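You operate a simulated robot arm through the tools that you are given. There is no shell and no other tool. Be economical: measure what you need, move in short steps, check, and stop when the job is done.

Carry out the task below with a simulated robot arm. There is one attempt and no reset: what you move stays moved.

TASK
Open the green table drawer.

It is judged by the outcome, as a careful person would: the job done as asked, and still so three seconds after it is handed in. It fails if anything else is knocked over, pushed out of place, dropped, spilled or broken.

THE ROBOT
A 7-joint arm with a two-finger parallel gripper, fixed in place. Base frame: the origin is at the foot of the arm, x ahead of it, y to its left, z up. Lengths are in m, angles in rad, forces in N, time in s.
With the tool pointing down near the work surface it reaches from about 0.28 to 0.68 m from the base axis. Its first joint turns from -1.152 to 1.152 rad. Payload 1.57 kg.
Tool frame: the origin (TCP) lies between the finger pads and is the grasp point; the fingertips stand 0.03 m ahead of it; z points along the fingers, y is the line along which they close. The gripper opens to 0.11 m. The fingers are 0.024 m wide and 0.012 m thick; the gripper's body (0.048 by 0.112 m) begins 0.078 m behind the TCP.
Orientation is that of the tool frame in the base frame, as [roll, pitch, yaw] about the fixed x, y, z axes, in that order (R = Rz(yaw) Ry(pitch) Rx(roll)). With the fingers straight down and closing along the base's y, the tool's x points along the base's -x, its y along +y and its z along -z.

THE INTERFACE
- The arm moves only by the tool step_arm. Its argument "moves" is text: rows parted by semicolons, each of 7 numbers parted by spaces: the shift along the tool's x, y, z in units of 25 mm (1.0 is 25 mm), then the turn, a rotation vector about the tool's x, y, z in units of 4 degrees (1.0 is 4 degrees), then the gripper command, from -1 (fully open) to 1 (shut), values between in proportion. In form: dx dy dz ax ay az fingers; .... A call has 1 to 12 rows; each row shifts and turns the commanded pose from where the row before left it, along the tool's axes as they then stand. A call with a number of a shift or a turn outside -1 to 1 is refused whole. A row lasts 0.2 s, in which the tool goes at most 0.05 m and 0.15 rad; a call with a longer step from one row to the next is refused whole, and so is a gripper value outside its range. A pose out of reach is approached as far as the arm can. The call stops where the force on the tool passes 40 N (or 10 N more than at its start, if that is more) or the arm is blocked; 0.2 s more then pass. The fingers move at their own pace (about 0.108 m/s each) and stop on an object; they squeeze with about 39 N. The grip force told is the motor's: it shows also when the fingers shut on nothing. Time passes only in rows, and 0.2 s behind the last, so rows that do not move let the fingers close. It gives the time, the measured TCP pose, the force on the tool (base axes), the opening and the grip force at its end, in the units of the frame above (readings bear some noise).
- Cameras (640 x 400 px; columns grow to the right, rows downward): "scene" is fixed at [0.141, -0.383, 1.3917]; the picture's right is [0.93, -0.37, 0.00], its down [-0.25, -0.62, -0.74] and it looks along [0.27, 0.69, -0.67] (base axes); focal length 322 px, centre (320, 200). "wrist" rides on the gripper at [-0.036, 0, -0.08] in the tool frame; the picture's right is [0.00, -1.00, 0.00], its down [0.97, 0.00, -0.24] and it looks along [0.24, 0.00, 0.97] (tool axes); focal length 218 px, centre (320, 200).
- capture(camera): a new picture of that camera. No time passes.
- pixel_to_xyz(camera, pixels): there is no depth. For up to 12 entries [column, row, z] of the newest picture of that camera ("zoom" is the newest enlarged one), the place [x, y] in the base frame at which the ray of that pixel passes the height z, good to about 0.002 m. No time passes.
- zoom(camera, box): a new picture of the part [left, top, right, bottom] of that camera's present view, enlarged. No time passes.
- close_job(): hands the job in; it is judged then, once.

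Work in short steps. Measure before you move; look again where a grasp or a placing could have gone wrong, and mend it. You have 60 turns and 22 pictures in all, the two below and enlarged ones among them. Open the gripper and draw the arm clear of the work before you hand the job in, unless the task says otherwise; then end with one line.

The tools are called after ">>>" as name(argument=value, ...) on one line, values as JSON. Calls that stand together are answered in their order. step_arm: Moves the arm, as the interface text tells. Its arguments: {"type":"object","properties":{"moves":{"type":"string"}},"required":["moves"]} The other tools are called the same way: capture (camera) takes a picture; pixel_to_xyz (camera, pixels) gives the place at which the rays of pixels pass given heights; zoom (camera, box) takes an enlarged picture of a part of a camera's view; close_job () hands the job in.

At the start:

```text
time_s: 0.0
eef_pos: [0.361, 0.1968, 0.9538]
tool_rot: [3.141, 0.003, 3.142]
contact_force: [0.1, 0.4, 0.2]
gripper_width: 0.1103
grip_force: 0.1
```

scene: 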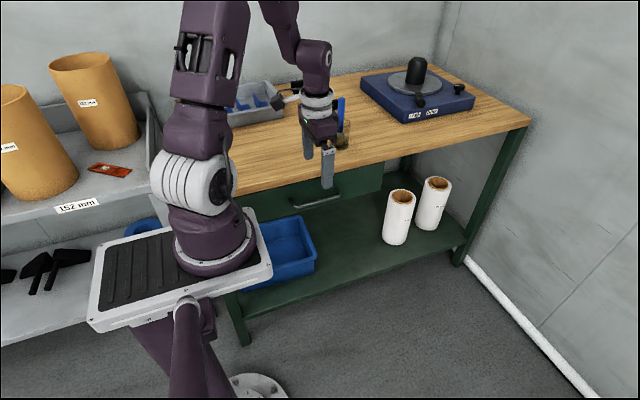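
wrist: 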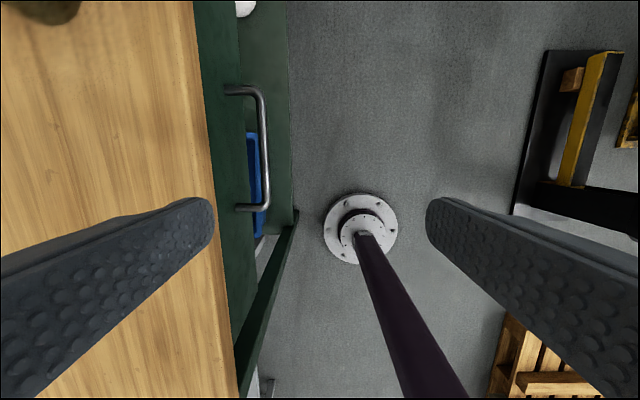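

The handle shows at about (315,200) in the scene picture and at (262,150) in the wrist picture. I'll enlarge both views to measure it.

>>> zoom(camera="scene", box=[230, 140, 390, 240])

>>> zoom(camera="wrist", box=[180, 60, 340, 260])

>>> pixel_to_xyz(camera="wrist", pixels=[[264, 95, 0.6], [264, 205, 0.6], [264, 95, 0.64], [264, 205, 0.64], [190, 10, 0.71], [215, 250, 0.71], [240, 90, 0.62], [240, 207, 0.62], [225, 90, 0.62]])

>>> pixel_to_xyz(camera="scene", pixels=[[292, 206, 0.6], [340, 197, 0.6], [292, 206, 0.64], [340, 197, 0.64], [292, 206, 0.56], [340, 197, 0.56], [400, 158, 0.71]])

```text
4.00 times, centred on (310, 190) of scene
```

zoom: 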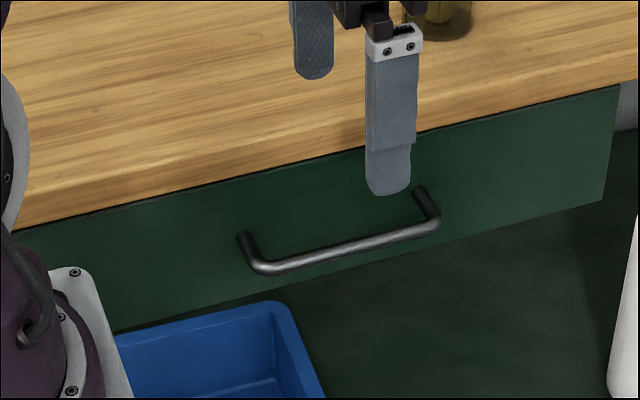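

```text
2.00 times, centred on (260, 160) of wrist
```

zoom: 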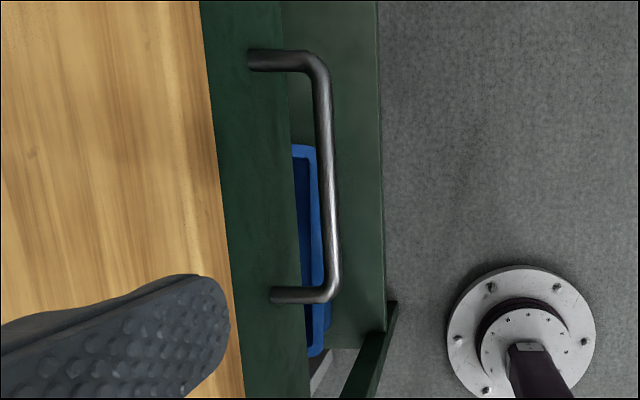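

```text
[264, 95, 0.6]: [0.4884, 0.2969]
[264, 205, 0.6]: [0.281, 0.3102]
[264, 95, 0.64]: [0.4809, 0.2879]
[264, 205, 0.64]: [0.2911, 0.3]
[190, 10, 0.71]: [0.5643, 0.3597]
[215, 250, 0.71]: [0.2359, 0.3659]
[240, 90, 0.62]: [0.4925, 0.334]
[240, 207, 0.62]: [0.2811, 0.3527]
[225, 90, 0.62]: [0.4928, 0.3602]
```

```text
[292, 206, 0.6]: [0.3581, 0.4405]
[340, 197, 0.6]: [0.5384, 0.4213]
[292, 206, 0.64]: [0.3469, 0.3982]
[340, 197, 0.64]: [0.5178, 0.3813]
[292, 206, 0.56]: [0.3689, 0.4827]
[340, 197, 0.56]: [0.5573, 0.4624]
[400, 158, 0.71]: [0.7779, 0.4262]
```

The two views agree on the handle bar: y≈0.266, z≈0.757, x from 0.325 to 0.455. The drawer face is at y≈0.307 and the table top at about 0.83. I'll narrow the fingers, move above the bar, come partway down and check.

>>> step_arm(moves="-0.373 0.9 0 0 0 0 0.345; -0.373 0.9 0 0 0 0 0.345; -0.373 0.9 0 0 0 0 0.345; 0 0 0.9 0 0 0 0.345; 0 0 0.9 0 0 0 0.345; 0 0 0 0 0 0 0.345")

>>> capture(camera="wrist")

>>> zoom(camera="scene", box=[230, 120, 390, 220])

```text
time_s: 1.4
eef_pos: [0.3896, 0.2636, 0.9084]
tool_rot: [3.141, -0.001, 3.14]
contact_force: [0.8, -0.4, -1.3]
gripper_width: 0.036
grip_force: 0.1
```

```text
17 pictures are left
```

wrist: 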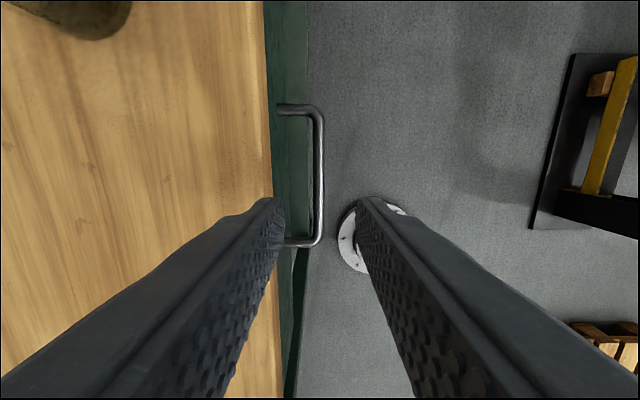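

```text
4.00 times, centred on (310, 170) of scene
```

zoom: 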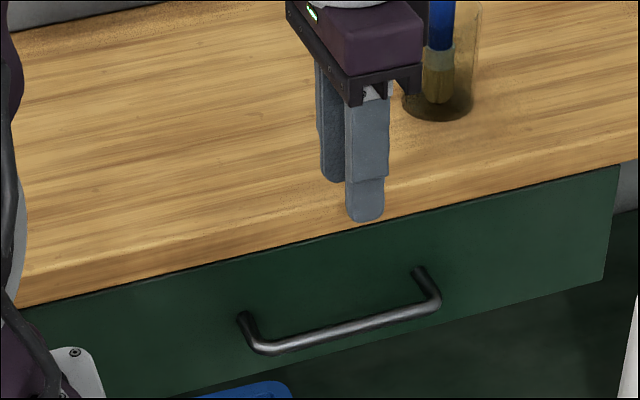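

The bar is centred between the fingers at column 319. Pointing straight down, the gripper body could come close to the table edge, so I'll tilt it 12° away from the table and narrow the fingers a little. Then I'll come down partway.

>>> step_arm(moves="0 0 0 -1 0 0 0.42; 0 0 0 -1 0 0 0.42; 0 0 0 -1 0 0 0.42; 0 -0.2 0.889 0 0 0 0.42; 0 -0.2 0.889 0 0 0 0.42; 0 -0.2 0.889 0 0 0 0.42; 0 0 0 0 0 0 0.42")

>>> capture(camera="wrist")

>>> zoom(camera="scene", box=[250, 120, 378, 220])

```text
time_s: 3.0
eef_pos: [0.3898, 0.2633, 0.8413]
tool_rot: [2.932, 0.001, 3.14]
contact_force: [0.3, -0.4, 1.0]
gripper_width: 0.0321
grip_force: 0.1
```

```text
15 pictures are left
```

wrist: 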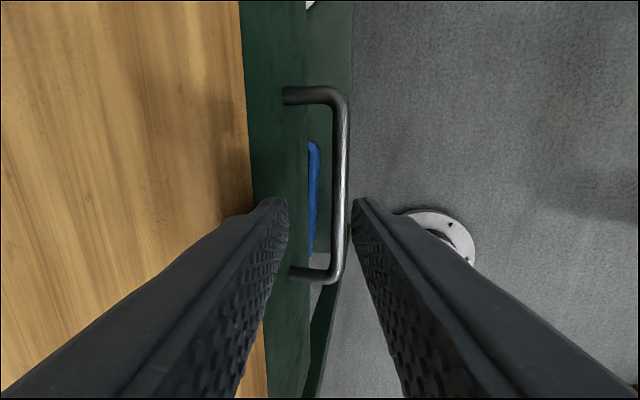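

```text
4.00 times, centred on (314, 170) of scene
```

zoom: 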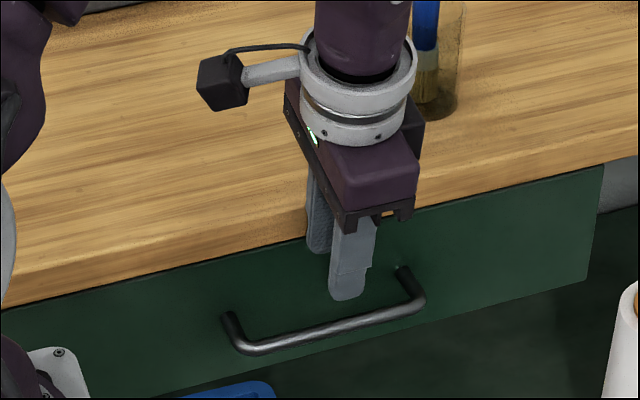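

The bar at column 341 works out to y≈0.2645, which is still between the fingers. I'll come down the last 0.07 m.

>>> step_arm(moves="0 -0.185 0.906 0 0 0 0.42; 0 -0.185 0.906 0 0 0 0.42; 0 -0.185 0.906 0 0 0 0.42; 0 0 0 0 0 0 0.42")

>>> capture(camera="wrist")

>>> zoom(camera="scene", box=[250, 140, 378, 220])

```text
time_s: 4.0
eef_pos: [0.3904, 0.2637, 0.7714]
tool_rot: [2.931, 0.0, 3.142]
contact_force: [0.8, 0.1, 1.1]
gripper_width: 0.032
grip_force: 0.0
```

```text
13 pictures are left
```

wrist: 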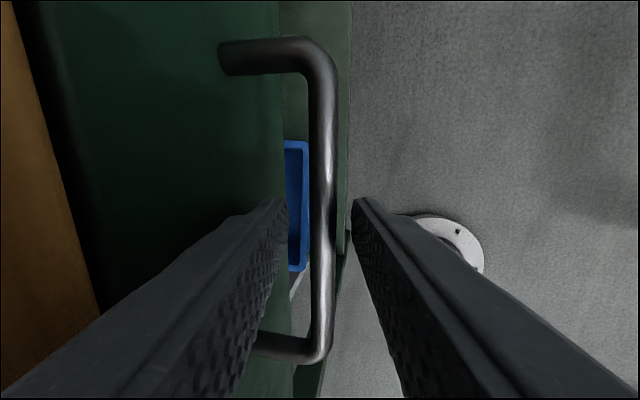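

```text
5.00 times, centred on (314, 180) of scene
```

zoom: 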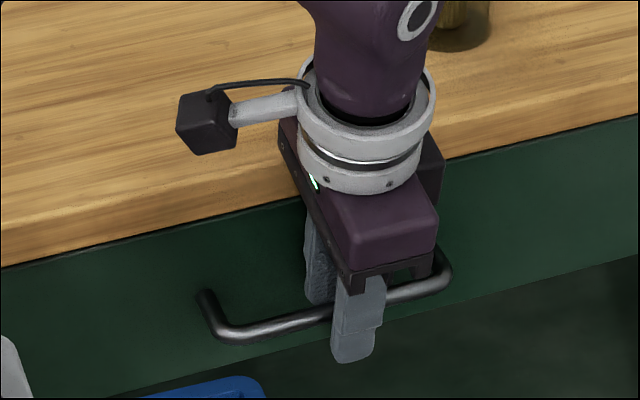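

The bar now lies between the fingers, so I'll close the gripper.

>>> step_arm(moves="0 0 0 0 0 0 1; 0 0 0 0 0 0 1; 0 0 0 0 0 0 1")

```text
time_s: 4.8
eef_pos: [0.3892, 0.2634, 0.7706]
tool_rot: [2.93, 0.001, -3.14]
contact_force: [1.5, -4.8, -8.9]
gripper_width: 0.0117
grip_force: 29.2
```

The grip is solid, with an opening of 11.7 mm. I'll pull gently along −y.

>>> step_arm(moves="0 -0.489 -0.104 0 0 0 1; 0 -0.489 -0.104 0 0 0 1; 0 -0.489 -0.104 0 0 0 1; 0 -0.489 -0.104 0 0 0 1")

>>> capture(camera="scene")

```text
time_s: 5.8
eef_pos: [0.3896, 0.2151, 0.7712]
tool_rot: [2.931, 0.002, 3.141]
contact_force: [1.6, -1.0, 17.2]
gripper_width: 0.0118
grip_force: 28.6
```

```text
11 pictures are left
```

scene: 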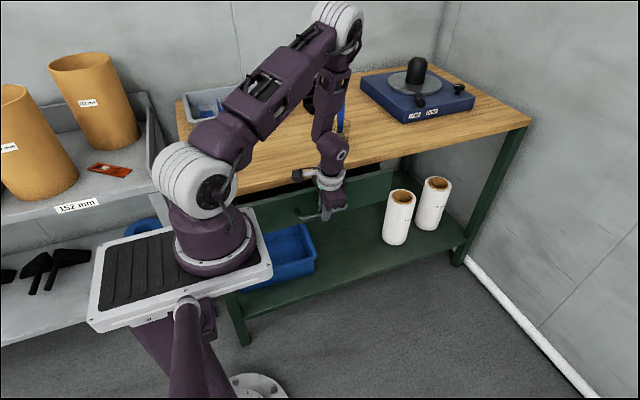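

The drawer is out about 5 cm. I'll pull another 5 cm and then check its left side against the robot's base.

>>> step_arm(moves="0 -0.489 -0.104 0 0 0 1; 0 -0.489 -0.104 0 0 0 1; 0 -0.489 -0.104 0 0 0 1; 0 -0.489 -0.104 0 0 0 1")

>>> zoom(camera="scene", box=[140, 130, 440, 320])

>>> capture(camera="wrist")

```text
time_s: 6.8
eef_pos: [0.3903, 0.1636, 0.7721]
tool_rot: [2.931, 0.002, -3.141]
contact_force: [1.3, -0.1, 23.5]
gripper_width: 0.0118
grip_force: 28.8
```

```text
2.11 times, centred on (290, 225) of scene
```

zoom: 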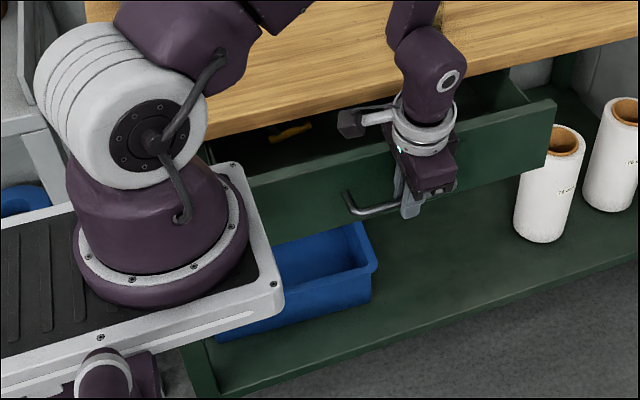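

```text
9 pictures are left
```

wrist: 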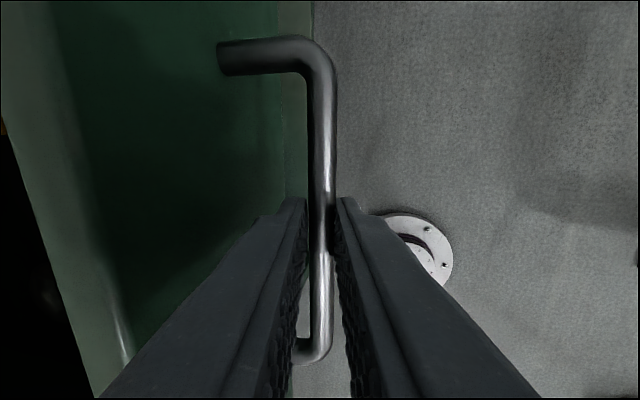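

The drawer is 10 cm out and sliding freely. Its left end is at x≈0.16 and its top at z≈0.82, so it looks clear of the post and lies below the robot's base plate. I'll keep pulling, with a slight lift to ease the upward push on the tool.

>>> step_arm(moves="0 -0.48 -0.13 0 0 0 1; 0 -0.48 -0.13 0 0 0 1; 0 -0.489 -0.104 0 0 0 1; 0 -0.489 -0.104 0 0 0 1")

>>> zoom(camera="scene", box=[140, 130, 440, 320])

```text
time_s: 7.8
eef_pos: [0.3896, 0.1121, 0.7719]
tool_rot: [2.932, -0.002, -3.141]
contact_force: [3.2, 0.3, -28.8]
gripper_width: 0.0118
grip_force: 28.6
```

```text
2.11 times, centred on (290, 225) of scene
```

zoom: 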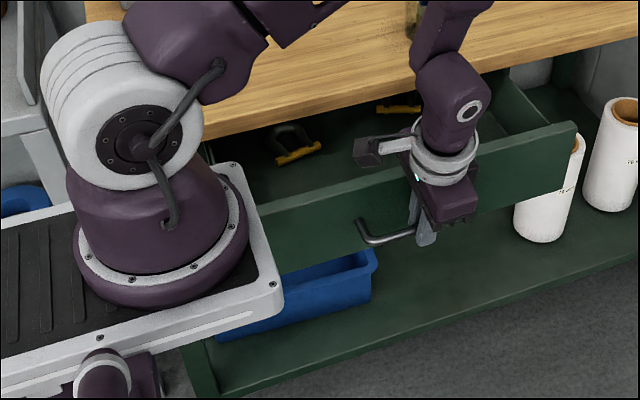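

The vertical force changed sign, so I'll take back about half of that lift and keep pulling. The tubes stand on the low shelf, well below the drawer.

>>> step_arm(moves="0 -0.495 -0.077 0 0 0 1; 0 -0.489 -0.104 0 0 0 1; 0 -0.489 -0.104 0 0 0 1; 0 -0.489 -0.104 0 0 0 1")

>>> capture(camera="scene")

```text
time_s: 8.8
eef_pos: [0.389, 0.0646, 0.7722]
tool_rot: [2.933, 0.0, 3.141]
contact_force: [1.8, 2.3, 23.4]
gripper_width: 0.0117
grip_force: 29.1
```

```text
7 pictures are left
```

scene: 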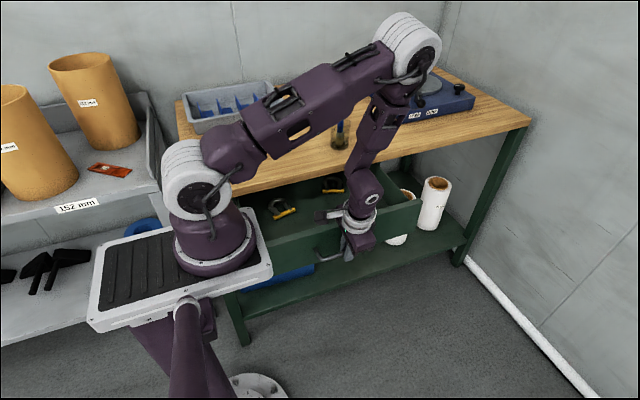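

The drawer is 20 cm out. I'll go a little further with the same care.

>>> step_arm(moves="0 -0.487 -0.116 0 0 0 1; 0 -0.489 -0.104 0 0 0 1; 0 -0.489 -0.104 0 0 0 1; 0 -0.489 -0.104 0 0 0 1")

>>> zoom(camera="scene", box=[140, 130, 440, 320])

```text
time_s: 9.8
eef_pos: [0.3894, 0.0136, 0.7717]
tool_rot: [2.932, 0.0, -3.141]
contact_force: [3.7, 2.0, 16.8]
gripper_width: 0.0121
grip_force: 29.3
```

```text
2.11 times, centred on (290, 225) of scene
```

zoom: 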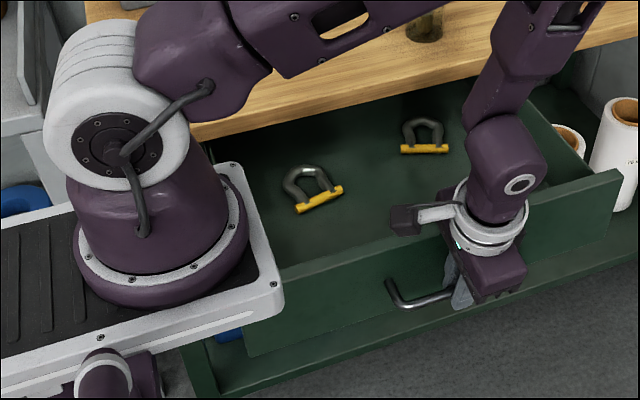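

The drawer is 25 cm out and the shackles inside are undisturbed. I'll open the gripper slightly and lift straight off the handle.

>>> step_arm(moves="0 0 0 0 0 0 0.42; 0 0 0 0 0 0 0.42; 0 0 0 0 0 0 0.42")

>>> step_arm(moves="0 0.1 -0.45 0 0 0 0.42; 0 0.19 -0.9 0 0 0 0.42; 0 0.19 -0.9 0 0 0 0.42; 0 0.19 -0.9 0 0 0 0.42; 0 0.19 -0.9 0 0 0 0.42; 0 0.19 -0.9 0 0 0 0.42; 0 0.19 -0.9 0 0 0 0.42; 0 0 0 0 0 0 -0.5; 0 0 0 0 0 0 -1; 0 0 0 0 0 0 -1")

>>> capture(camera="scene")

>>> capture(camera="wrist")

```text
time_s: 10.6
eef_pos: [0.3892, 0.0135, 0.771]
tool_rot: [2.932, 0.001, 3.14]
contact_force: [0.2, 0.8, -0.5]
gripper_width: 0.0318
grip_force: 0.1
```

```text
time_s: 12.8
eef_pos: [0.3905, 0.0145, 0.9215]
tool_rot: [2.932, 0.0, 3.14]
contact_force: [-0.3, 0.5, 0.6]
gripper_width: 0.1101
grip_force: 0.0
```

```text
5 pictures are left
```

scene: 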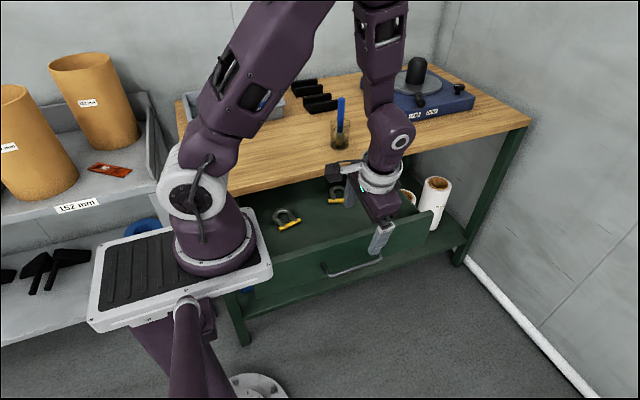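

```text
4 pictures are left
```

wrist: 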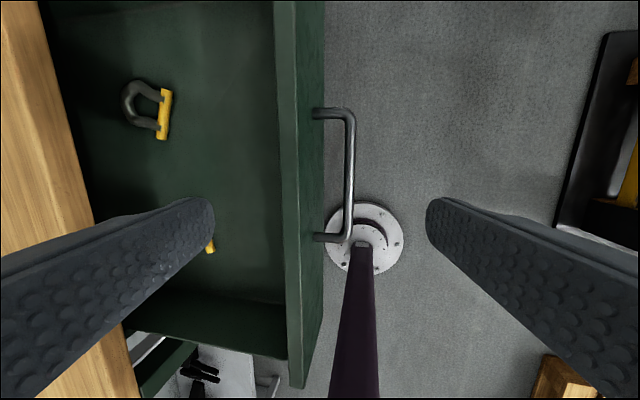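

The drawer is staying open, nothing else has moved, and the arm is clear above it. I'm handing the job in.

>>> close_job()

```text
The job is handed in.
```

The green table drawer is open by about 25 cm; I stopped there and did not pull it to its end stop. The gripper is off the handle, the arm is clear above it, and the last pictures show nothing else disturbed.
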